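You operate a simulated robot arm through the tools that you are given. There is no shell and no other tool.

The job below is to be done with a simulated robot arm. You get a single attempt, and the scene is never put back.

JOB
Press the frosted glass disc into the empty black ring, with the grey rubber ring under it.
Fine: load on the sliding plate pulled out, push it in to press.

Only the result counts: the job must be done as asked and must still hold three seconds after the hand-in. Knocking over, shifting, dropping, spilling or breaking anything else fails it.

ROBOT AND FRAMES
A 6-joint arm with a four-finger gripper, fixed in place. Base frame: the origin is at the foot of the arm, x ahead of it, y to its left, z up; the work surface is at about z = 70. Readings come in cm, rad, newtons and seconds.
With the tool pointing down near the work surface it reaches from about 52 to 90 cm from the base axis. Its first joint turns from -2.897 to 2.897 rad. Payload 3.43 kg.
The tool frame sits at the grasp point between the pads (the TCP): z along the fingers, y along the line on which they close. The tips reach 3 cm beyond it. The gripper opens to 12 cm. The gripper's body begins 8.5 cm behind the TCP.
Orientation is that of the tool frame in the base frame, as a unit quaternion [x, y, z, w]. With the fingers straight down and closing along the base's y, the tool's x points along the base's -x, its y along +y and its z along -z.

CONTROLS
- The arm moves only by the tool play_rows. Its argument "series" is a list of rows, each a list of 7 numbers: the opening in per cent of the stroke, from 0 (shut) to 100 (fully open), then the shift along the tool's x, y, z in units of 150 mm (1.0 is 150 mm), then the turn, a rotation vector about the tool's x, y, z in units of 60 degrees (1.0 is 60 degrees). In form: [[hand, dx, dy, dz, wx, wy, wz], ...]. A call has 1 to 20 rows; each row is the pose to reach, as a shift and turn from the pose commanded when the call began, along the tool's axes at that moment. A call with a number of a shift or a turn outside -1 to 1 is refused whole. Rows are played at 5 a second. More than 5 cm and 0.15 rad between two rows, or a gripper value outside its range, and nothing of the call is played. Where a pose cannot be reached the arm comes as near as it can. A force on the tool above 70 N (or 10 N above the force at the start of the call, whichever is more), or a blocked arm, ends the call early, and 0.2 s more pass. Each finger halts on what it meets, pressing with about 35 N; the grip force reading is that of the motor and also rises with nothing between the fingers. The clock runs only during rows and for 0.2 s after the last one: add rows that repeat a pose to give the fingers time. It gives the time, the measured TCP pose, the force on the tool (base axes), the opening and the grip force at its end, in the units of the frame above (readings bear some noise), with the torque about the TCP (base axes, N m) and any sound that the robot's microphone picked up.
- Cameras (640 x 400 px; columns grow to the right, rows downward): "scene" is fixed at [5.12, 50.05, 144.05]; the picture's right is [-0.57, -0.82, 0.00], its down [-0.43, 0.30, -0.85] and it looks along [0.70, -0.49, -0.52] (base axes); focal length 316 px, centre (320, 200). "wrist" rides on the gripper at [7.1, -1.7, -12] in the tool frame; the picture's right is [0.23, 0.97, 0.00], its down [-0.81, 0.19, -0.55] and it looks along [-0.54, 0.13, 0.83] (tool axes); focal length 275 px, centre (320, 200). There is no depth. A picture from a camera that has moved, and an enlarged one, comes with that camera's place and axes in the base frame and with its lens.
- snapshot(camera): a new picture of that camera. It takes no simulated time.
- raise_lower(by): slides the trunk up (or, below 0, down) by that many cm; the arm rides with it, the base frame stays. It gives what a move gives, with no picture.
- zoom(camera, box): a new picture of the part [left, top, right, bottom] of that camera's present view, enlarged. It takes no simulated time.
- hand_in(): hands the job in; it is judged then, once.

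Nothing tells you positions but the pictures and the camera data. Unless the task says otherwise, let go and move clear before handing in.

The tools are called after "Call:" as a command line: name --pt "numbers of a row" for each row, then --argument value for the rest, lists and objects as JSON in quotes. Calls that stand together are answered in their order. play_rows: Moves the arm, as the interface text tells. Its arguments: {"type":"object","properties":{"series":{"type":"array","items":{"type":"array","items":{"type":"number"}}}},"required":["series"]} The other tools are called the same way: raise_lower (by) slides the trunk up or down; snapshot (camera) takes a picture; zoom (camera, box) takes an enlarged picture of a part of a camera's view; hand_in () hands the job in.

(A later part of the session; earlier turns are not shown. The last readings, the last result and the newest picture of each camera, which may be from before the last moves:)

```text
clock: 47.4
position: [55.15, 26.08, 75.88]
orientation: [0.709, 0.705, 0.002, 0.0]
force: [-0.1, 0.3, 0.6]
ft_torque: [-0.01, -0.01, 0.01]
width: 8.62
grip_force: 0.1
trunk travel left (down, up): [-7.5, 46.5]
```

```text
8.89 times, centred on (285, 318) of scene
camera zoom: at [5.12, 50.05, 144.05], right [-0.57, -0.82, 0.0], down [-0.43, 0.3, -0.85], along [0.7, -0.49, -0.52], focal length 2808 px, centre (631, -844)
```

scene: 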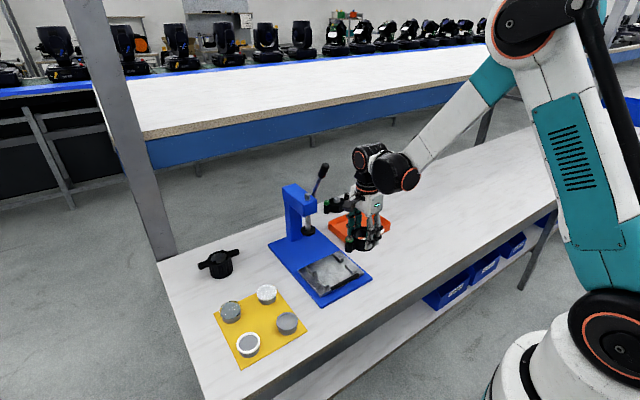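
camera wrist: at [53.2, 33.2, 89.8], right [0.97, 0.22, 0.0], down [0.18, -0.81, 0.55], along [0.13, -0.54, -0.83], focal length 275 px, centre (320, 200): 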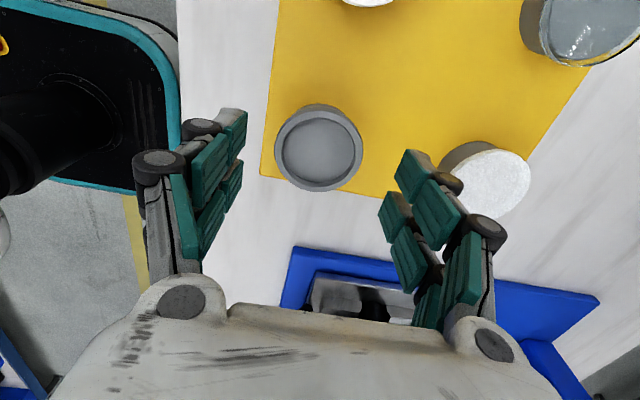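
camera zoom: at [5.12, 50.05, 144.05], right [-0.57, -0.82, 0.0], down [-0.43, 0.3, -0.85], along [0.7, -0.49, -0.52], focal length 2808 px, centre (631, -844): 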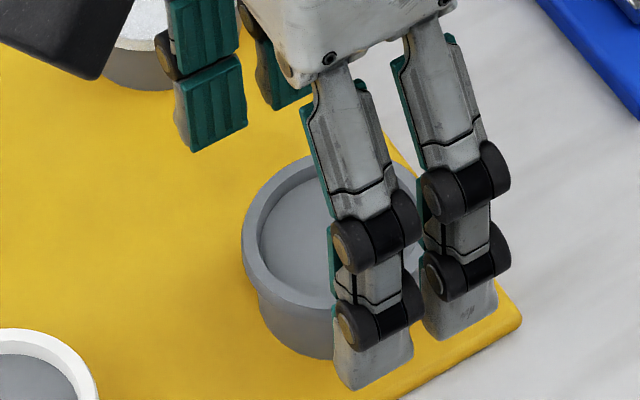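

The tips look to be about level with the ring. I'll close to just short of contact and look at the overlap.

Call:
play_rows --pt "62 0 0 0 0 0 0" --pt "54 0 0 0 0 0 0" --pt "51 0 0 0 0 0 0" --pt "51 0 0 0 0 0 0"

Call:
zoom --camera "scene" --box '[270, 300, 305, 340]'

Call:
zoom --camera "wrist" --box '[220, 90, 420, 210]'

```text
clock: 48.4
position: [55.01, 26.24, 75.96]
orientation: [0.709, 0.705, 0.003, 0.0]
force: [-0.2, 0.1, 0.4]
ft_torque: [0.02, 0.02, 0.01]
width: 6.11
grip_force: 0.1
trunk travel left (down, up): [-7.5, 46.5]
```

```text
10.00 times, centred on (288, 320) of scene
camera zoom: at [5.12, 50.05, 144.05], right [-0.57, -0.82, 0.0], down [-0.43, 0.3, -0.85], along [0.7, -0.49, -0.52], focal length 3159 px, centre (645, -1000)
```

zoom: 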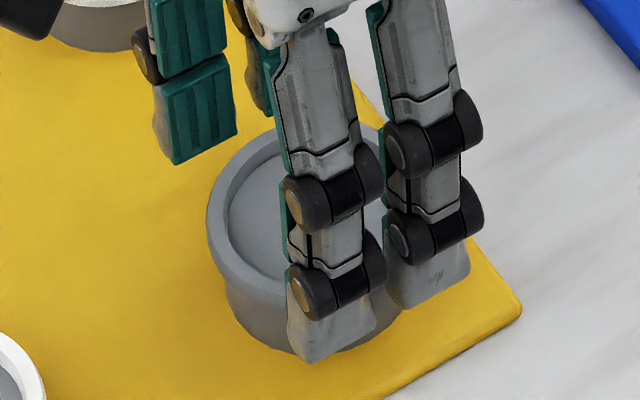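

```text
3.20 times, centred on (320, 150) of wrist
camera zoom: at [53.25, 33.27, 88.12], right [0.97, 0.22, 0.0], down [0.18, -0.81, 0.55], along [0.13, -0.54, -0.83], focal length 881 px, centre (320, 360)
```

zoom: 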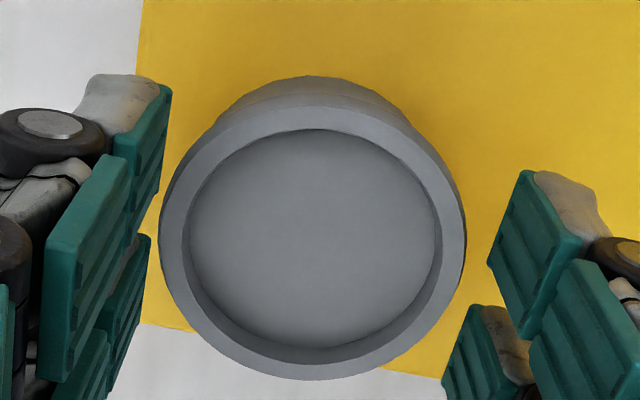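

The tips seem only slightly below the ring's top face. I'll lower 2 mm more and close on it.

Call:
play_rows --pt "51 -0.005 0 0.007 0 0 0" --pt "51 -0.005 0 0.013 0 0 0" --pt "48 -0.005 0 0.013 0 0 0" --pt "44 -0.005 0 0.013 0 0 0" --pt "40 -0.005 0 0.013 0 0 0" --pt "40 -0.005 0 0.013 0 0 0" --pt "40 -0.005 0 0.013 0 0 0"

Call:
zoom --camera "scene" --box '[270, 300, 305, 340]'

Call:
zoom --camera "wrist" --box '[220, 90, 420, 210]'

```text
clock: 50.0
position: [55.0, 25.91, 75.83]
orientation: [0.71, 0.704, 0.003, 0.0]
force: [-0.9, 0.4, 3.6]
ft_torque: [0.01, 0.07, 0.01]
width: 5.27
grip_force: 35.0
trunk travel left (down, up): [-7.5, 46.5]
```

```text
10.00 times, centred on (288, 320) of scene
camera zoom: at [5.12, 50.05, 144.05], right [-0.57, -0.82, 0.0], down [-0.43, 0.3, -0.85], along [0.7, -0.49, -0.52], focal length 3159 px, centre (645, -1000)
```

zoom: 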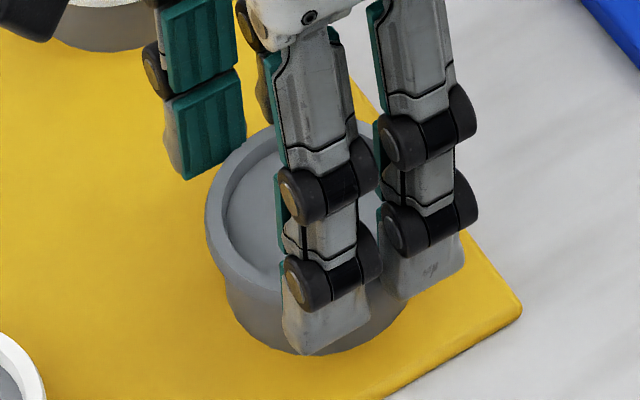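

```text
3.20 times, centred on (320, 150) of wrist
camera zoom: at [53.25, 33.18, 87.98], right [0.97, 0.22, 0.0], down [0.18, -0.81, 0.55], along [0.13, -0.54, -0.83], focal length 881 px, centre (320, 360)
```

zoom: 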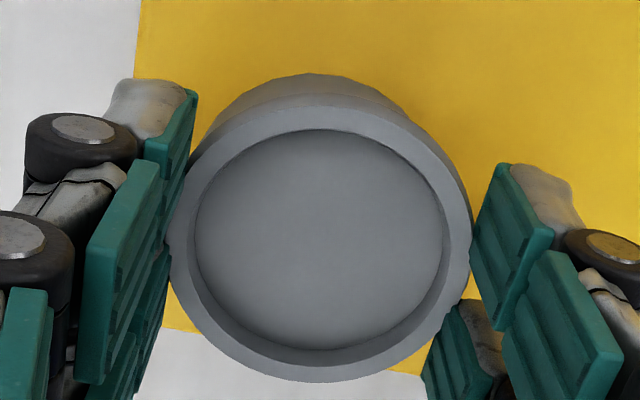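

The fingers stopped at 5.27 cm on the ring. I'll lift slowly and check that it comes along and the post stays.

Call:
play_rows --pt "40 0 0 -0.015 0 0 0" --pt "40 0 0 -0.04 0 0 0" --pt "40 0 0 -0.08 0 0 0" --pt "40 0 0 -0.13 0 0 0" --pt "40 0 0 -0.2 0 0 0" --pt "40 0 0 -0.2 0 0 0"

Call:
zoom --camera "scene" --box '[265, 290, 305, 340]'

Call:
zoom --camera "wrist" --box '[220, 90, 420, 210]'

```text
clock: 51.4
position: [55.03, 25.95, 78.68]
orientation: [0.71, 0.704, 0.003, -0.001]
force: [-0.7, -0.1, 0.0]
ft_torque: [-0.01, -0.03, 0.01]
width: 5.23
grip_force: 35.5
trunk travel left (down, up): [-7.5, 46.5]
```

```text
8.00 times, centred on (285, 315) of scene
camera zoom: at [5.12, 50.05, 144.05], right [-0.57, -0.82, 0.0], down [-0.43, 0.3, -0.85], along [0.7, -0.49, -0.52], focal length 2527 px, centre (600, -720)
```

zoom: 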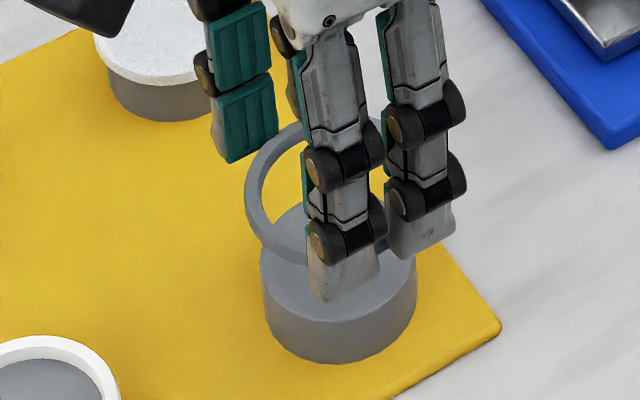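

```text
3.20 times, centred on (320, 150) of wrist
camera zoom: at [53.24, 33.08, 90.94], right [0.97, 0.22, 0.0], down [0.18, -0.81, 0.55], along [0.13, -0.54, -0.83], focal length 881 px, centre (320, 360)
```

zoom: 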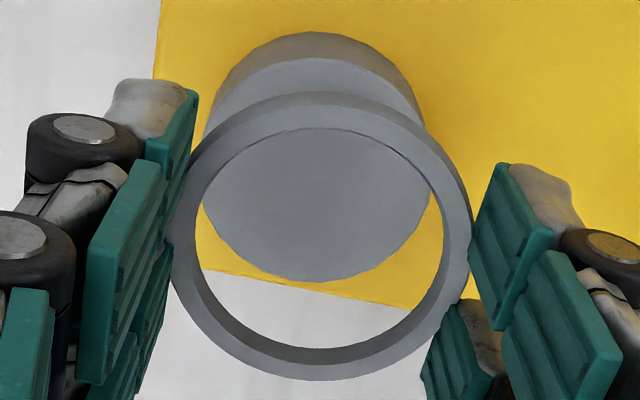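

The grey ring is lifted cleanly and the post stays put. I'll zoom in to see how far it projects below the fingertips, since that matters for setting it inside the lip.

Call:
zoom --camera "scene" --box '[276, 295, 296, 320]'

Call:
zoom --camera "wrist" --box '[360, 130, 420, 190]'

Call:
zoom --camera "wrist" --box '[245, 110, 305, 190]'

```text
16.00 times, centred on (286, 308) of scene
camera zoom: at [5.12, 50.05, 144.05], right [-0.57, -0.82, 0.0], down [-0.43, 0.3, -0.85], along [0.7, -0.49, -0.52], focal length 5054 px, centre (864, -1520)
```

zoom: 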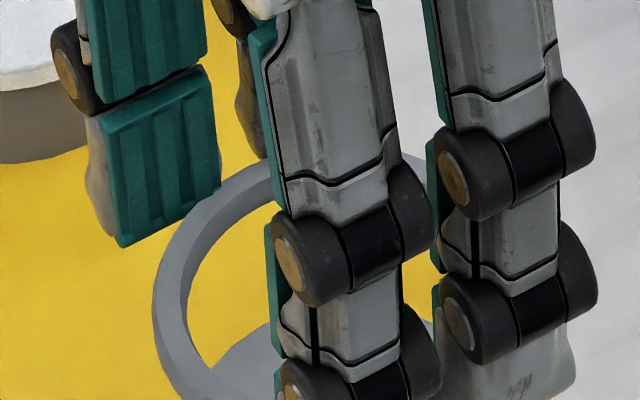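

```text
6.67 times, centred on (390, 160) of wrist
camera zoom: at [53.24, 33.08, 90.94], right [0.97, 0.22, 0.0], down [0.18, -0.81, 0.55], along [0.13, -0.54, -0.83], focal length 1835 px, centre (-147, 467)
```

zoom: 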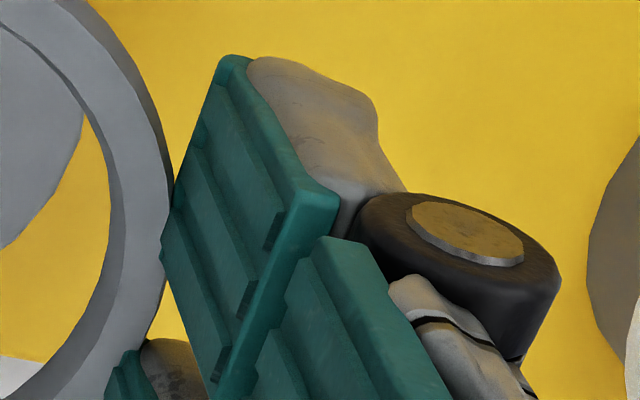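

```text
5.00 times, centred on (275, 150) of wrist
camera zoom: at [53.24, 33.08, 90.94], right [0.97, 0.22, 0.0], down [0.18, -0.81, 0.55], along [0.13, -0.54, -0.83], focal length 1376 px, centre (545, 450)
```

zoom: 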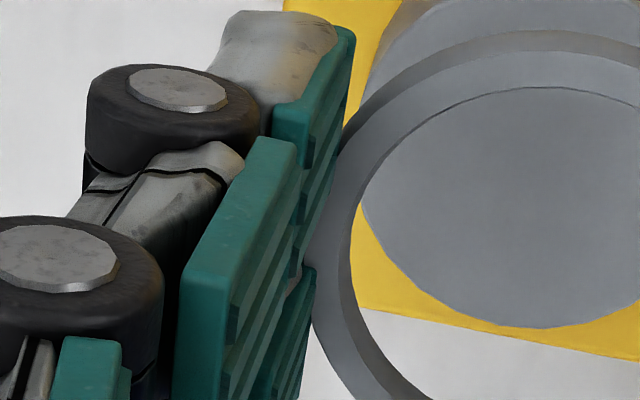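

The ring is held by the pad ends with its lower part projecting below the tips, which is what I want. I'll raise it and carry it over to the black ring.

Call:
play_rows --pt "40 0 0 -0.15 0 0 0" --pt "40 0 0 -0.3 0 0 0" --pt "40 0 0 -0.45 0 0 0" --pt "40 -0.08 0.03 -0.55 0 0 0" --pt "40 -0.2 0.08 -0.55 0 0 0" --pt "40 -0.34 0.14 -0.55 0 0 0" --pt "40 -0.48 0.2 -0.55 0 0 0" --pt "40 -0.62 0.27 -0.55 0 0 0" --pt "40 -0.76 0.34 -0.55 0 0 0" --pt "40 -0.9 0.41 -0.55 0 0 0" --pt "40 -1.0 0.45 -0.55 0 0 0" --pt "40 -1.0 0.45 -0.55 0 0 0"

Call:
play_rows --pt "40 -0.12 0.05 0 0 0 0" --pt "40 -0.25 0.1 0 0 0 0" --pt "40 -0.35 0.13 0 0 0 0" --pt "40 -0.39 0.143 0 0 0 0" --pt "40 -0.39 0.143 0 0 0 0"

Call:
snapshot --camera "wrist"

Call:
zoom --camera "wrist" --box '[220, 40, 420, 220]'

```text
clock: 54.0
position: [61.79, 10.81, 87.09]
orientation: [0.71, 0.704, 0.002, 0.0]
force: [-0.3, -0.1, -0.6]
ft_torque: [0.03, 0.03, 0.02]
width: 4.81
grip_force: 0.1
trunk travel left (down, up): [-7.5, 46.5]
```

```text
clock: 55.2
position: [63.73, 5.07, 86.99]
orientation: [0.709, 0.705, 0.002, 0.0]
force: [0.3, -0.9, -1.0]
ft_torque: [0.04, 0.03, 0.01]
width: 4.82
grip_force: 0.1
trunk travel left (down, up): [-7.5, 46.5]
```

```text
taken
camera wrist: at [61.93, 12.21, 99.23], right [0.97, 0.22, 0.0], down [0.19, -0.81, 0.55], along [0.13, -0.54, -0.83], focal length 275 px, centre (320, 200)
```

wrist: 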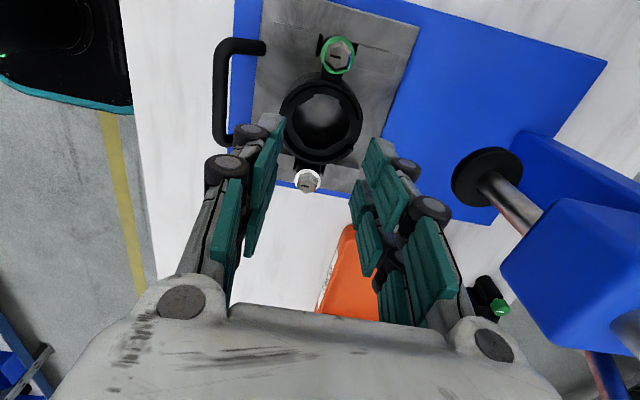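

```text
2.22 times, centred on (320, 130) of wrist
camera zoom: at [61.93, 12.21, 99.23], right [0.97, 0.22, 0.0], down [0.19, -0.81, 0.55], along [0.13, -0.54, -0.83], focal length 612 px, centre (320, 356)
```

zoom: 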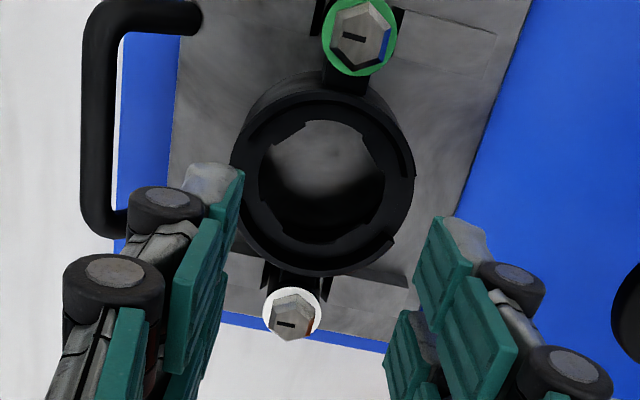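

The ring slipped out: the width fell to 4.8 cm and the grip force is zero. I need to find where it landed.

Call:
snapshot --camera "scene"

Call:
zoom --camera "scene" --box '[220, 250, 380, 370]'

```text
taken
```

scene: 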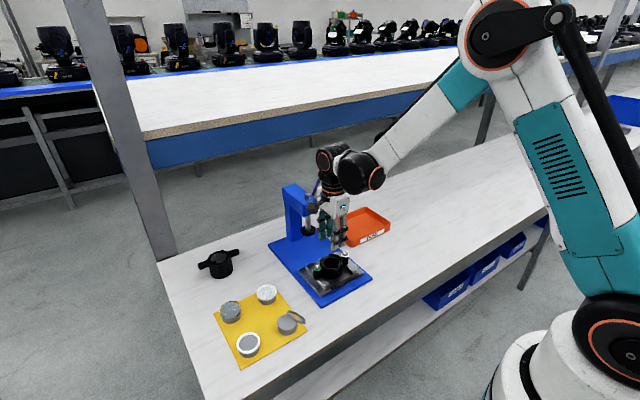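

```text
3.33 times, centred on (300, 310) of scene
camera zoom: at [5.12, 50.05, 144.05], right [-0.57, -0.82, 0.0], down [-0.43, 0.3, -0.85], along [0.7, -0.49, -0.52], focal length 1053 px, centre (387, -167)
```

zoom: 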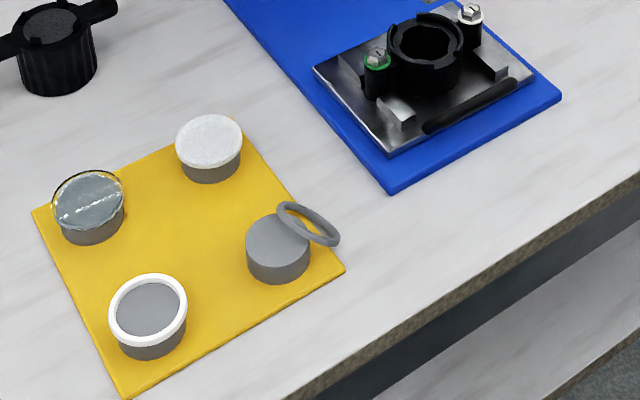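

The grey ring fell right beside its own post and leans against it; nothing else was disturbed. I'll go back over it for a close look before picking it up again.

Call:
play_rows --pt "60 0.12 -0.06 -0.1 0 0 0" --pt "72 0.28 -0.14 -0.15 0 0 0" --pt "72 0.45 -0.22 -0.15 0 0 0" --pt "72 0.62 -0.3 -0.15 0 0 0" --pt "72 0.8 -0.4 -0.15 0 0 0" --pt "72 0.95 -0.5 -0.15 0 0 0" --pt "72 1.0 -0.55 -0.15 0 0 0" --pt "72 1.0 -0.55 -0.15 0 0 0"

Call:
snapshot --camera "wrist"

Call:
zoom --camera "scene" --box '[265, 295, 325, 345]'

```text
clock: 57.0
position: [55.48, 20.19, 89.4]
orientation: [0.709, 0.705, 0.002, -0.001]
force: [0.3, -0.4, 1.0]
ft_torque: [0.01, 0.02, 0.01]
width: 8.62
grip_force: 0.1
trunk travel left (down, up): [-7.5, 46.5]
```

```text
taken
camera wrist: at [53.64, 27.32, 101.5], right [0.97, 0.22, 0.0], down [0.18, -0.81, 0.55], along [0.13, -0.54, -0.83], focal length 275 px, centre (320, 200)
```

wrist: 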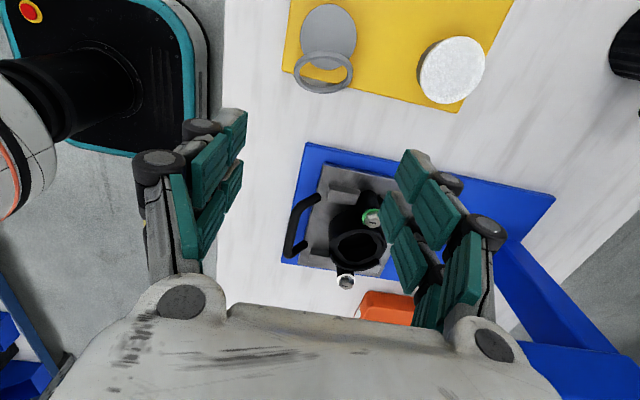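

```text
8.00 times, centred on (295, 320) of scene
camera zoom: at [5.12, 50.05, 144.05], right [-0.57, -0.82, 0.0], down [-0.43, 0.3, -0.85], along [0.7, -0.49, -0.52], focal length 2527 px, centre (520, -760)
```

zoom: 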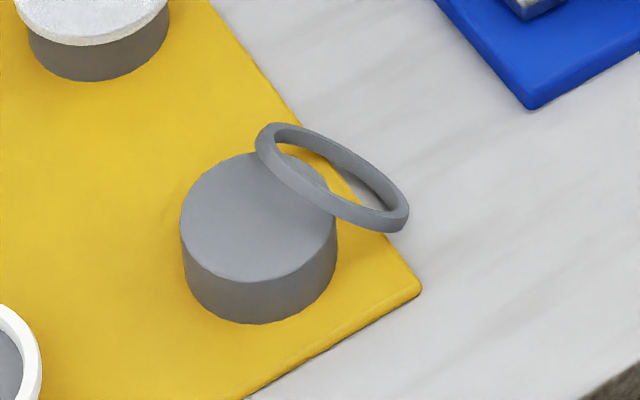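

Call:
zoom --camera "wrist" --box '[270, 0, 400, 110]'

```text
3.64 times, centred on (335, 55) of wrist
camera zoom: at [53.64, 27.32, 101.5], right [0.97, 0.22, 0.0], down [0.18, -0.81, 0.55], along [0.13, -0.54, -0.83], focal length 1001 px, centre (266, 727)
```

zoom: 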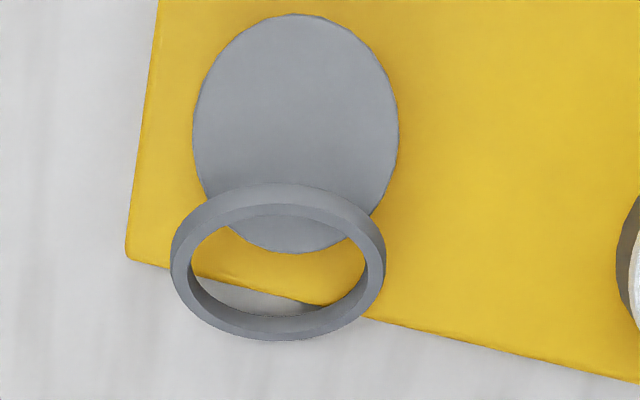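

The ring leans on its post, tilted about the x axis, with its centre near (55.1,23.0,71.6). My fingers close along x, so I can take it by its two level sides, keeping the digits on the −y side of the post.

Call:
play_rows --pt "72 0.06 -0.01 0.15 0 0 0" --pt "72 0.12 -0.02 0.3 0 0 0" --pt "72 0.163 -0.03 0.45 0 0 0" --pt "72 0.163 -0.03 0.6 0 0 0" --pt "72 0.163 -0.03 0.7 0 0 0" --pt "72 0.163 -0.03 0.7 0 0 0"

Call:
snapshot --camera "wrist"

Call:
zoom --camera "wrist" --box '[220, 60, 420, 200]'

```text
clock: 58.4
position: [55.16, 22.57, 78.87]
orientation: [0.71, 0.704, 0.003, 0.0]
force: [-0.2, 0.4, -0.1]
ft_torque: [0.02, -0.01, 0.02]
width: 8.65
grip_force: 0.1
trunk travel left (down, up): [-7.5, 46.5]
```

```text
taken
camera wrist: at [53.41, 29.78, 91.0], right [0.97, 0.22, 0.0], down [0.18, -0.81, 0.55], along [0.13, -0.54, -0.83], focal length 275 px, centre (320, 200)
```

wrist: 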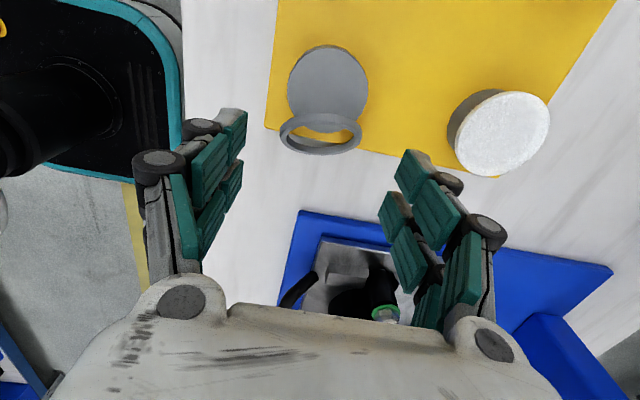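

```text
2.86 times, centred on (320, 130) of wrist
camera zoom: at [53.41, 29.78, 91.0], right [0.97, 0.22, 0.0], down [0.18, -0.81, 0.55], along [0.13, -0.54, -0.83], focal length 786 px, centre (320, 400)
```

zoom: 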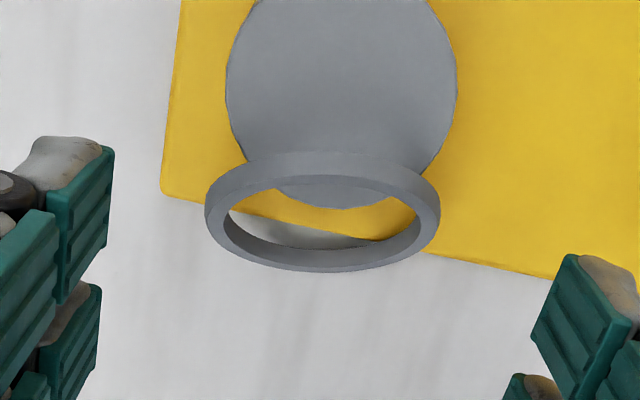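

The ring is right under the hand. I'll descend around it and close gently.

Call:
play_rows --pt "72 0 -0.005 0.12 0 0 0" --pt "72 0 -0.008 0.24 0 0 0" --pt "72 0 -0.008 0.3 0 0 0" --pt "72 0 -0.008 0.335 0 0 0" --pt "72 0 -0.008 0.335 0 0 0"

Call:
zoom --camera "scene" --box '[265, 295, 325, 345]'

Call:
zoom --camera "wrist" --box '[220, 60, 420, 200]'

```text
clock: 59.6
position: [55.09, 22.63, 73.81]
orientation: [0.709, 0.705, 0.002, 0.0]
force: [0.1, -1.0, -0.1]
ft_torque: [-0.06, 0.05, 0.0]
width: 8.65
grip_force: 0.1
trunk travel left (down, up): [-7.5, 46.5]
```

```text
8.00 times, centred on (295, 320) of scene
camera zoom: at [5.12, 50.05, 144.05], right [-0.57, -0.82, 0.0], down [-0.43, 0.3, -0.85], along [0.7, -0.49, -0.52], focal length 2527 px, centre (520, -760)
```

zoom: 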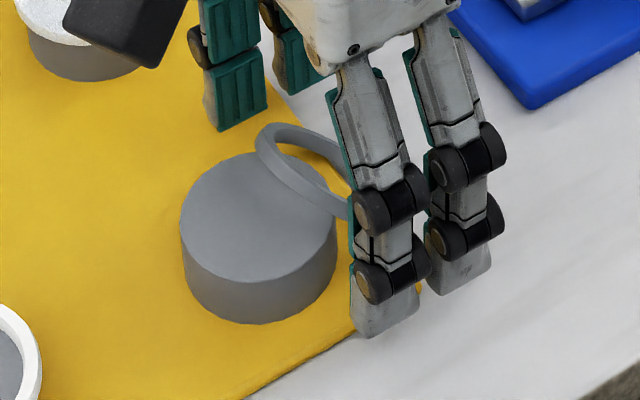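

```text
2.86 times, centred on (320, 130) of wrist
camera zoom: at [53.24, 29.81, 85.96], right [0.97, 0.22, 0.0], down [0.18, -0.81, 0.55], along [0.13, -0.54, -0.83], focal length 786 px, centre (320, 400)
```

zoom: 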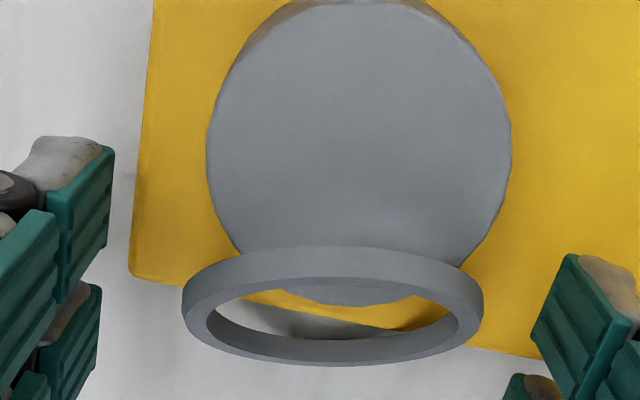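

Clear all round. Closing on the ring now.

Call:
play_rows --pt "62 0 0 0 0 0 0" --pt "54 0 0 0 0 0 0" --pt "49 0 0 0 0 0 0" --pt "46 0 0 0 0 0 0" --pt "43 0 0 0 0 0 0" --pt "43 0 0 0 0 0 0"

Call:
zoom --camera "scene" --box '[265, 295, 325, 345]'

Call:
zoom --camera "wrist" --box '[220, 60, 420, 200]'

```text
clock: 61.0
position: [55.17, 22.69, 73.9]
orientation: [0.71, 0.705, 0.002, 0.0]
force: [0.6, -0.7, 1.5]
ft_torque: [-0.03, -0.03, -0.01]
width: 5.27
grip_force: 1.4
trunk travel left (down, up): [-7.5, 46.5]
```

```text
8.00 times, centred on (295, 320) of scene
camera zoom: at [5.12, 50.05, 144.05], right [-0.57, -0.82, 0.0], down [-0.43, 0.3, -0.85], along [0.7, -0.49, -0.52], focal length 2527 px, centre (520, -760)
```

zoom: 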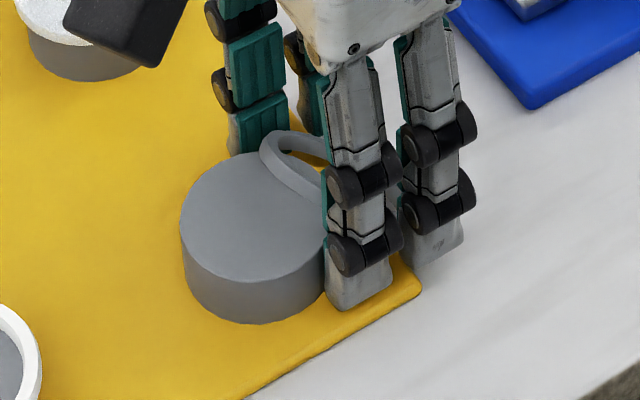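

```text
2.86 times, centred on (320, 130) of wrist
camera zoom: at [53.24, 29.8, 85.98], right [0.97, 0.22, 0.0], down [0.18, -0.81, 0.55], along [0.13, -0.54, -0.83], focal length 786 px, centre (320, 400)
```

zoom: 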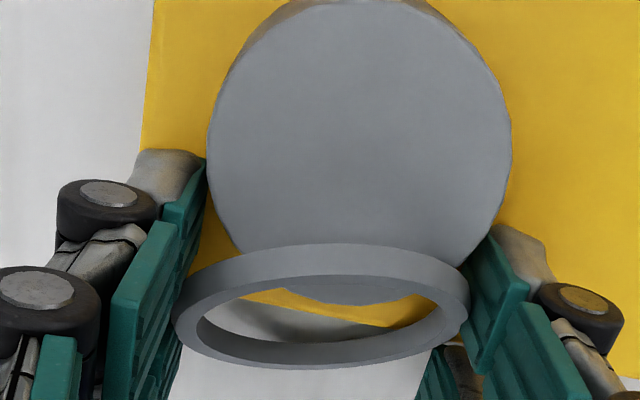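

Contact at 5.27 cm, light so far. I'll firm up the grip and lift a little.

Call:
play_rows --pt "40 0 0 0 0 0 0" --pt "38 0 0 0 0 0 0" --pt "38 0 0 0 0 0 0" --pt "38 0 0 -0.03 0 0 0" --pt "38 0 0 -0.08 0 0 0" --pt "38 0 0 -0.15 0 0 0" --pt "38 0 0 -0.15 0 0 0"

Call:
zoom --camera "scene" --box '[265, 295, 325, 345]'

Call:
zoom --camera "wrist" --box '[220, 60, 420, 200]'

```text
clock: 62.6
position: [55.2, 22.76, 76.12]
orientation: [0.709, 0.705, 0.003, 0.0]
force: [0.0, -0.7, 0.3]
ft_torque: [-0.02, -0.01, -0.01]
width: 5.04
grip_force: 35.0
trunk travel left (down, up): [-7.5, 46.5]
```

```text
8.00 times, centred on (295, 320) of scene
camera zoom: at [5.12, 50.05, 144.05], right [-0.57, -0.82, 0.0], down [-0.43, 0.3, -0.85], along [0.7, -0.49, -0.52], focal length 2527 px, centre (520, -760)
```

zoom: 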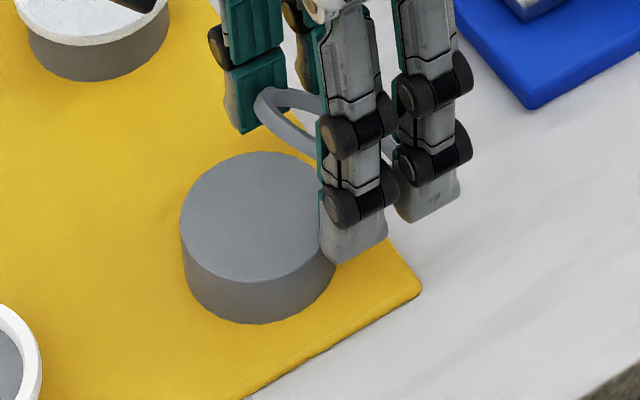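

```text
2.86 times, centred on (320, 130) of wrist
camera zoom: at [53.24, 29.83, 88.26], right [0.97, 0.22, 0.0], down [0.18, -0.81, 0.55], along [0.13, -0.54, -0.83], focal length 786 px, centre (320, 400)
```

zoom: 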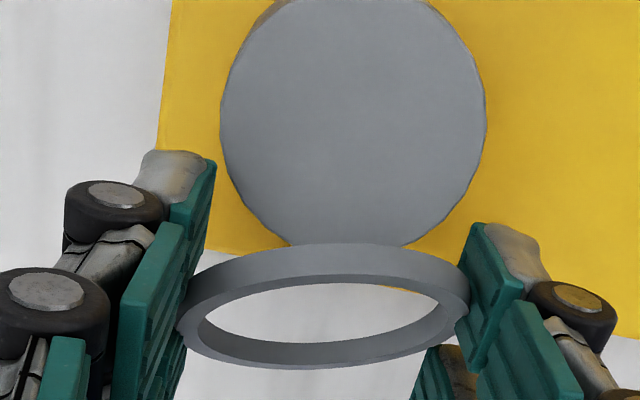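

The ring is held, tilted. I'll move it to the clear bench strip at y≈17.6, lower until its low edge nearly touches, and let it lie flat there.

Call:
play_rows --pt "38 -0.08 0 0 0 0 0" --pt "38 -0.18 0 0 0 0 0" --pt "38 -0.28 0 0 0 0 0" --pt "38 -0.343 0 0.03 0 0 0" --pt "38 -0.343 0 0.08 0 0 0" --pt "38 -0.343 0 0.125 0 0 0" --pt "38 -0.343 0 0.125 0 0 0"

Call:
zoom --camera "scene" --box '[285, 280, 345, 330]'

Call:
zoom --camera "wrist" --box '[220, 60, 420, 200]'

```text
clock: 64.2
position: [55.15, 17.58, 74.11]
orientation: [0.71, 0.705, 0.003, 0.0]
force: [0.3, -0.5, -0.9]
ft_torque: [0.0, -0.01, 0.0]
width: 5.04
grip_force: 34.8
trunk travel left (down, up): [-7.5, 46.5]
```

```text
8.00 times, centred on (315, 305) of scene
camera zoom: at [5.12, 50.05, 144.05], right [-0.57, -0.82, 0.0], down [-0.43, 0.3, -0.85], along [0.7, -0.49, -0.52], focal length 2527 px, centre (360, -640)
```

zoom: 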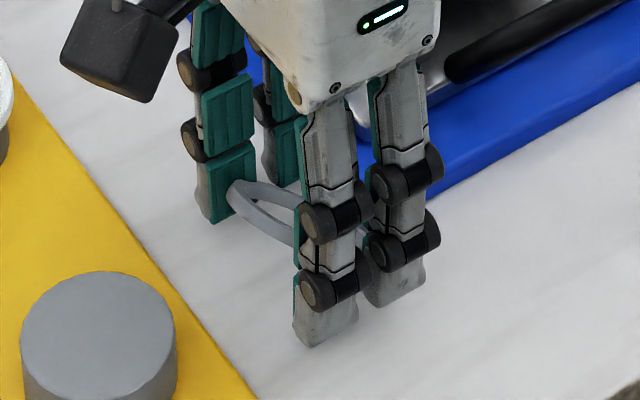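

```text
2.86 times, centred on (320, 130) of wrist
camera zoom: at [53.18, 24.7, 86.34], right [0.97, 0.22, 0.0], down [0.19, -0.81, 0.55], along [0.13, -0.54, -0.83], focal length 786 px, centre (320, 400)
```

zoom: 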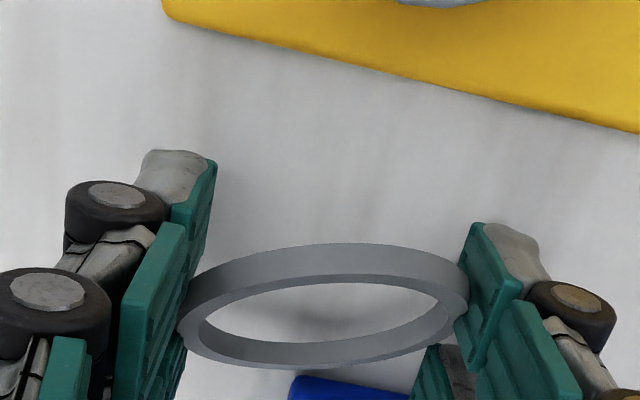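

Now I'll lower slightly and open so that it settles flat.

Call:
play_rows --pt "38 0 0 0.012 0 0 0" --pt "38 0 0 0.012 0 0 0" --pt "44 0 0 0.012 0 0 0" --pt "50 0 0 0.012 0 0 0" --pt "60 0 0 0.012 0 0 0" --pt "72 0 0 0.012 0 0 0" --pt "72 0 0 0.012 0 0 0"

Call:
zoom --camera "scene" --box '[285, 280, 345, 330]'

Call:
zoom --camera "wrist" --box '[220, 60, 420, 200]'

```text
clock: 65.8
position: [55.11, 17.54, 74.02]
orientation: [0.71, 0.704, 0.003, 0.0]
force: [-0.3, -0.1, 0.3]
ft_torque: [0.02, 0.0, -0.01]
width: 8.65
grip_force: 0.2
trunk travel left (down, up): [-7.5, 46.5]
```

```text
8.00 times, centred on (315, 305) of scene
camera zoom: at [5.12, 50.05, 144.05], right [-0.57, -0.82, 0.0], down [-0.43, 0.3, -0.85], along [0.7, -0.49, -0.52], focal length 2527 px, centre (360, -640)
```

zoom: 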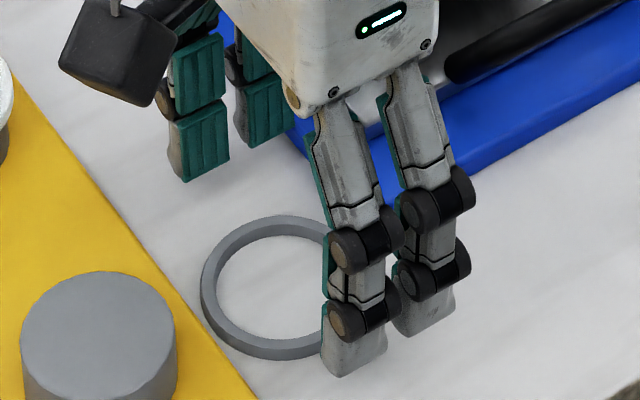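

```text
2.86 times, centred on (320, 130) of wrist
camera zoom: at [53.24, 24.72, 86.12], right [0.97, 0.22, 0.0], down [0.18, -0.81, 0.55], along [0.13, -0.54, -0.83], focal length 786 px, centre (320, 400)
```

zoom: 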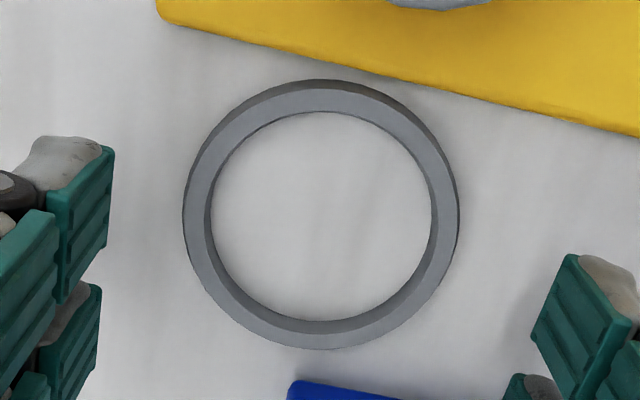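

The grey ring now lies flat on the bare bench near (55.1,19.0). I'll centre over it and lower until the tips lightly meet the table, so that I grip its full thickness this time.

Call:
play_rows --pt "72 0.05 0 0 0 0 0" --pt "72 0.1 0 0 0 0 0" --pt "72 0.1 0 0.03 0 0 0" --pt "72 0.1 0 0.045 0 0 0" --pt "72 0.1 0 0.045 0 0 0"

Call:
zoom --camera "wrist" --box '[220, 60, 420, 200]'

Call:
zoom --camera "scene" --box '[285, 280, 345, 330]'

```text
clock: 67.0
position: [55.11, 19.11, 73.21]
orientation: [0.71, 0.705, 0.003, 0.0]
force: [1.1, 0.3, 0.7]
ft_torque: [0.03, -0.03, -0.01]
width: 8.63
grip_force: 0.1
trunk travel left (down, up): [-7.5, 46.5]
```

```text
2.86 times, centred on (320, 130) of wrist
camera zoom: at [53.27, 26.13, 85.42], right [0.97, 0.22, 0.0], down [0.18, -0.81, 0.55], along [0.13, -0.54, -0.83], focal length 786 px, centre (320, 400)
```

zoom: 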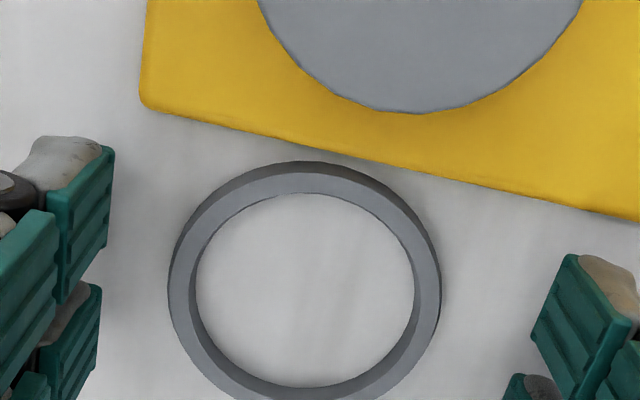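

```text
8.00 times, centred on (315, 305) of scene
camera zoom: at [5.12, 50.05, 144.05], right [-0.57, -0.82, 0.0], down [-0.43, 0.3, -0.85], along [0.7, -0.49, -0.52], focal length 2527 px, centre (360, -640)
```

zoom: 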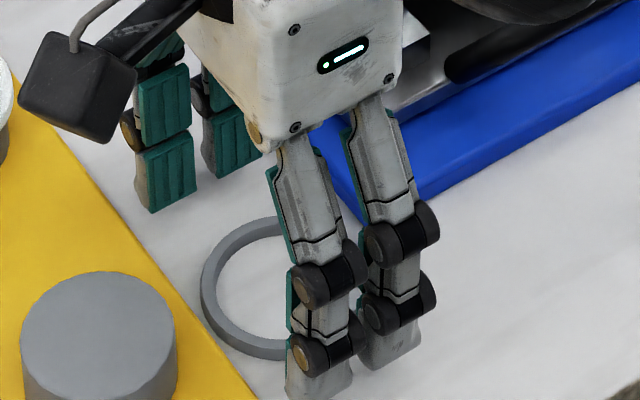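

Small correction: the ring is 3.5 mm towards −x and 3 mm towards +y. I'll adjust and close.

Call:
play_rows --pt "72 0.018 -0.023 0 0 0 0" --pt "72 0.018 -0.023 0.004 0 0 0" --pt "72 0.018 -0.023 0.008 0 0 0" --pt "72 0.018 -0.023 0.008 0 0 0"

Call:
zoom --camera "wrist" --box '[220, 80, 420, 220]'

Call:
zoom --camera "scene" --box '[285, 300, 325, 335]'

```text
clock: 68.0
position: [54.64, 19.13, 73.15]
orientation: [0.709, 0.705, 0.002, 0.0]
force: [0.6, -0.6, -0.3]
ft_torque: [0.02, 0.01, 0.01]
width: 8.63
grip_force: 0.1
trunk travel left (down, up): [-7.5, 46.5]
```

```text
2.86 times, centred on (320, 150) of wrist
camera zoom: at [52.91, 26.39, 85.29], right [0.97, 0.22, 0.0], down [0.19, -0.81, 0.55], along [0.13, -0.54, -0.83], focal length 786 px, centre (320, 343)
```

zoom: 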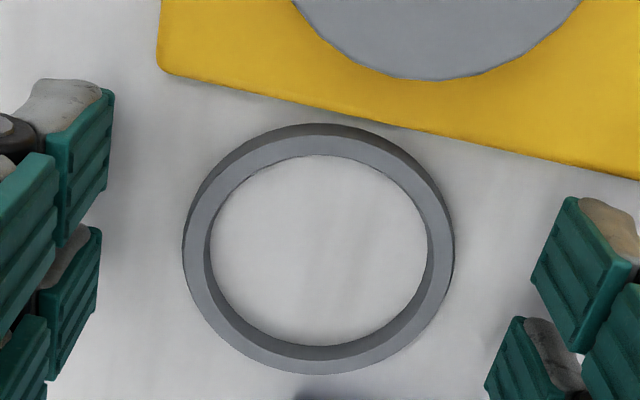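

```text
11.43 times, centred on (305, 318) of scene
camera zoom: at [5.12, 50.05, 144.05], right [-0.57, -0.82, 0.0], down [-0.43, 0.3, -0.85], along [0.7, -0.49, -0.52], focal length 3610 px, centre (491, -1143)
```

zoom: 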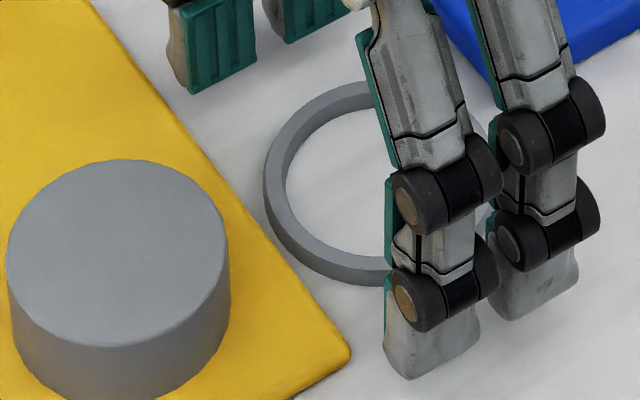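

The centring in y is off by about 4 mm the other way. I'll move back and then close.

Call:
play_rows --pt "72 -0.028 0.0 0 0 0 0" --pt "72 -0.028 0.0 0.003 0 0 0" --pt "64 -0.028 0.0 0.003 0 0 0" --pt "56 -0.028 0.0 0.003 0 0 0" --pt "50 -0.028 0.0 0.003 0 0 0" --pt "46 -0.028 0 0.003 0 0 0" --pt "42 -0.028 0 0.003 0 0 0" --pt "40 -0.028 0 0.003 0 0 0" --pt "40 -0.028 0 0.003 0 0 0"

Call:
zoom --camera "wrist" --box '[220, 80, 420, 220]'

Call:
zoom --camera "scene" --box '[285, 300, 325, 335]'

```text
clock: 70.0
position: [54.68, 18.84, 73.04]
orientation: [0.71, 0.705, 0.003, 0.0]
force: [0.7, -0.3, 6.0]
ft_torque: [0.0, -0.16, 0.02]
width: 5.33
grip_force: 34.8
trunk travel left (down, up): [-7.5, 46.5]
```

```text
2.86 times, centred on (320, 150) of wrist
camera zoom: at [52.88, 25.97, 85.28], right [0.97, 0.22, 0.0], down [0.18, -0.81, 0.55], along [0.13, -0.54, -0.83], focal length 786 px, centre (320, 343)
```

zoom: 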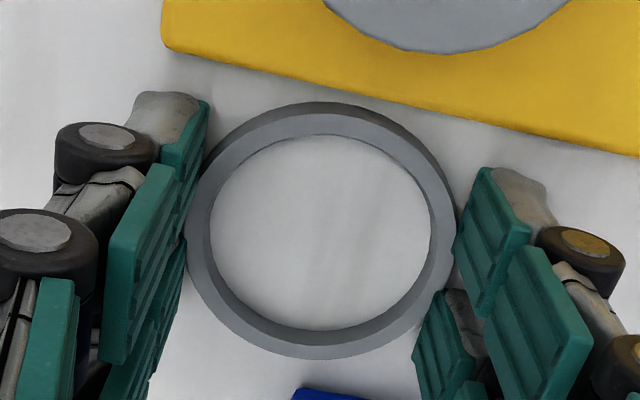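

```text
11.43 times, centred on (305, 318) of scene
camera zoom: at [5.12, 50.05, 144.05], right [-0.57, -0.82, 0.0], down [-0.43, 0.3, -0.85], along [0.7, -0.49, -0.52], focal length 3610 px, centre (491, -1143)
```

zoom: 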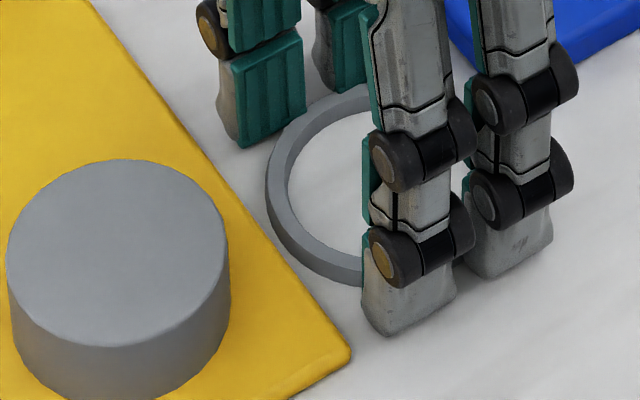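

Gripped at 5.33 cm with the tips at table level. I'll lift slowly and check the hold.

Call:
play_rows --pt "40 0 0 -0.01 0 0 0" --pt "40 0 0 -0.03 0 0 0" --pt "40 0 0 -0.07 0 0 0" --pt "40 0 0 -0.13 0 0 0" --pt "40 0 0 -0.2 0 0 0" --pt "40 0 0 -0.2 0 0 0" --pt "40 0 0 -0.2 0 0 0"

Call:
zoom --camera "wrist" --box '[220, 80, 420, 220]'

Call:
zoom --camera "scene" --box '[285, 290, 325, 335]'

```text
clock: 71.6
position: [54.76, 18.86, 76.11]
orientation: [0.71, 0.704, 0.003, 0.001]
force: [-1.0, 0.4, -0.2]
ft_torque: [0.03, -0.02, -0.03]
width: 5.22
grip_force: 34.9
trunk travel left (down, up): [-7.5, 46.5]
```

```text
2.86 times, centred on (320, 150) of wrist
camera zoom: at [52.93, 25.96, 88.36], right [0.97, 0.22, 0.0], down [0.18, -0.81, 0.55], along [0.13, -0.54, -0.83], focal length 786 px, centre (320, 343)
```

zoom: 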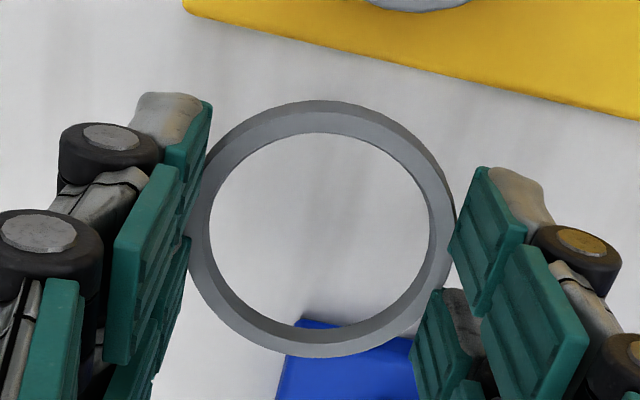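

```text
8.89 times, centred on (305, 312) of scene
camera zoom: at [5.12, 50.05, 144.05], right [-0.57, -0.82, 0.0], down [-0.43, 0.3, -0.85], along [0.7, -0.49, -0.52], focal length 2808 px, centre (453, -800)
```

zoom: 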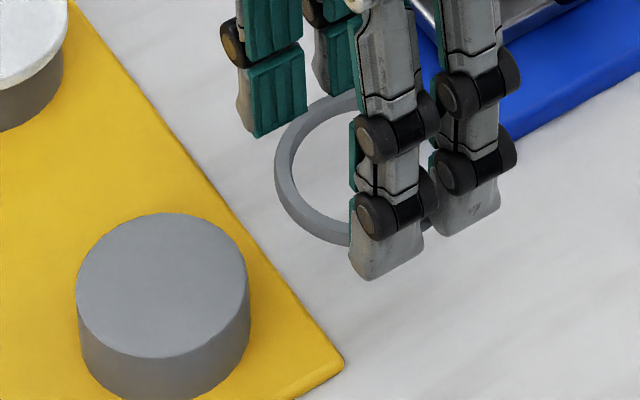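

The ring is lifted flat. I'll hold for a moment to see whether the grip creeps before travelling.

Call:
play_rows --pt "40 0 0 0 0 0 0" --pt "40 0 0 0 0 0 0" --pt "40 0 0 0 0 0 0" --pt "40 0 0 0 0 0 0" --pt "40 0 0 0 0 0 0"

Call:
zoom --camera "wrist" --box '[220, 80, 420, 220]'

```text
clock: 72.8
position: [54.68, 18.93, 76.24]
orientation: [0.709, 0.705, 0.003, 0.0]
force: [0.0, -1.1, 0.5]
ft_torque: [-0.01, -0.01, 0.01]
width: 5.13
grip_force: 35.2
trunk travel left (down, up): [-7.5, 46.5]
```

```text
2.86 times, centred on (320, 150) of wrist
camera zoom: at [52.93, 25.96, 88.36], right [0.97, 0.22, 0.0], down [0.18, -0.81, 0.55], along [0.13, -0.54, -0.83], focal length 786 px, centre (320, 343)
```

zoom: 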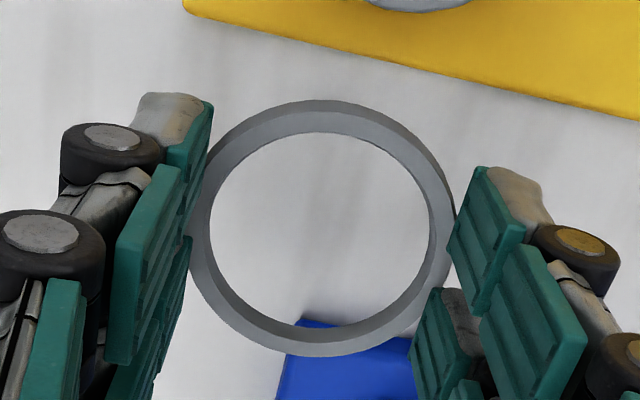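

The width creeps under full force, so a lighter grip is better. I'll back the command off to a light hold.

Call:
play_rows --pt "42.7 0 0 0 0 0 0" --pt "42.7 0 0 0 0 0 0" --pt "42.7 0 0 0 0 0 0"

Call:
zoom --camera "wrist" --box '[220, 80, 420, 220]'

```text
clock: 73.6
position: [54.76, 18.74, 76.26]
orientation: [0.709, 0.705, 0.003, 0.0]
force: [0.8, 0.0, -0.5]
ft_torque: [0.01, -0.01, 0.0]
width: 5.18
grip_force: 34.0
trunk travel left (down, up): [-7.5, 46.5]
```

```text
2.86 times, centred on (320, 150) of wrist
camera zoom: at [52.93, 25.96, 88.36], right [0.97, 0.22, 0.0], down [0.18, -0.81, 0.55], along [0.13, -0.54, -0.83], focal length 786 px, centre (320, 343)
```

zoom: 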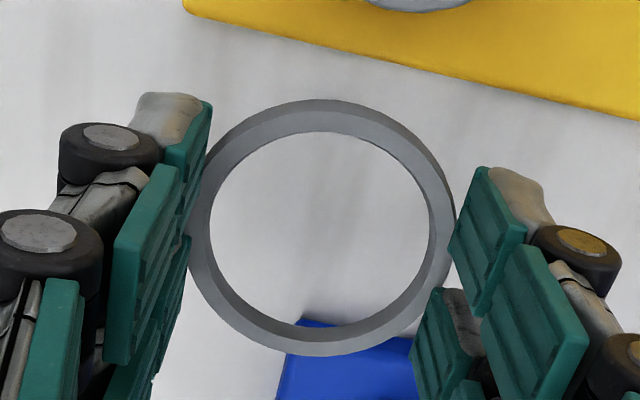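

Call:
play_rows --pt "43.4 0 0 0 0 0 0" --pt "43.4 0 0 0 0 0 0" --pt "43.4 0 0 0 0 0 0"

Call:
zoom --camera "wrist" --box '[220, 80, 420, 220]'

```text
clock: 74.4
position: [54.81, 18.79, 76.28]
orientation: [0.71, 0.705, 0.003, 0.0]
force: [-0.5, 0.7, -0.1]
ft_torque: [0.0, -0.06, -0.06]
width: 5.3
grip_force: 9.9
trunk travel left (down, up): [-7.5, 46.5]
```

```text
2.86 times, centred on (320, 150) of wrist
camera zoom: at [52.93, 25.96, 88.36], right [0.97, 0.22, 0.0], down [0.18, -0.81, 0.55], along [0.13, -0.54, -0.83], focal length 786 px, centre (320, 343)
```

zoom: 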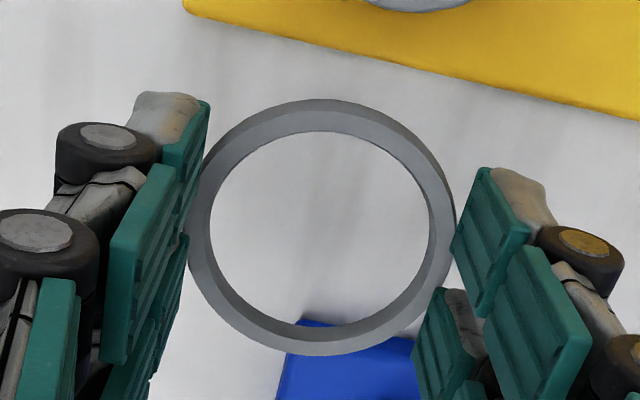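

Now it holds at about 10 N with no creep. I'll lift and carry it smoothly to above the black ring.

Call:
play_rows --pt "43.4 0 0 -0.1 0 0 0" --pt "43.4 0 0 -0.22 0 0 0" --pt "43.4 0 0 -0.35 0 0 0" --pt "43.4 0 0 -0.48 0 0 0" --pt "43.4 -0.03 0.02 -0.58 0 0 0" --pt "43.4 -0.1 0.07 -0.65 0 0 0" --pt "43.4 -0.2 0.13 -0.65 0 0 0" --pt "43.4 -0.3 0.2 -0.65 0 0 0" --pt "43.4 -0.4 0.27 -0.65 0 0 0" --pt "43.4 -0.5 0.33 -0.65 0 0 0" --pt "43.4 -0.6 0.4 -0.65 0 0 0" --pt "43.4 -0.7 0.46 -0.65 0 0 0" --pt "43.4 -0.79 0.52 -0.65 0 0 0" --pt "43.4 -0.86 0.57 -0.65 0 0 0" --pt "43.4 -0.9 0.6 -0.65 0 0 0" --pt "43.4 -0.913 0.607 -0.65 0 0 0" --pt "43.4 -0.913 0.607 -0.65 0 0 0"

Call:
snapshot --camera "wrist"

Call:
zoom --camera "wrist" --box '[220, 40, 420, 220]'

```text
clock: 78.0
position: [63.74, 5.04, 85.93]
orientation: [0.709, 0.705, 0.003, 0.0]
force: [0.1, 1.0, 0.3]
ft_torque: [-0.01, 0.0, 0.01]
width: 5.31
grip_force: 1.0
trunk travel left (down, up): [-7.5, 46.5]
```

```text
taken
camera wrist: at [61.86, 12.13, 98.04], right [0.97, 0.22, 0.0], down [0.19, -0.81, 0.55], along [0.13, -0.54, -0.83], focal length 275 px, centre (320, 200)
```

wrist: 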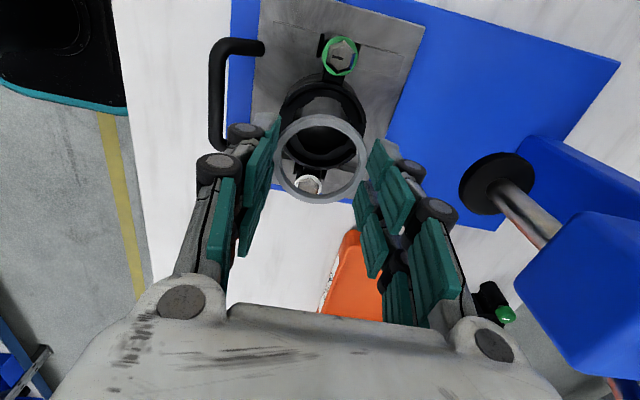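

```text
2.22 times, centred on (320, 130) of wrist
camera zoom: at [61.86, 12.13, 98.04], right [0.97, 0.22, 0.0], down [0.19, -0.81, 0.55], along [0.13, -0.54, -0.83], focal length 612 px, centre (320, 356)
```

zoom: 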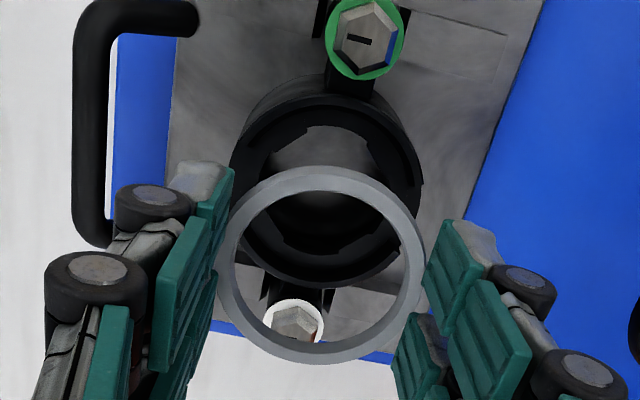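

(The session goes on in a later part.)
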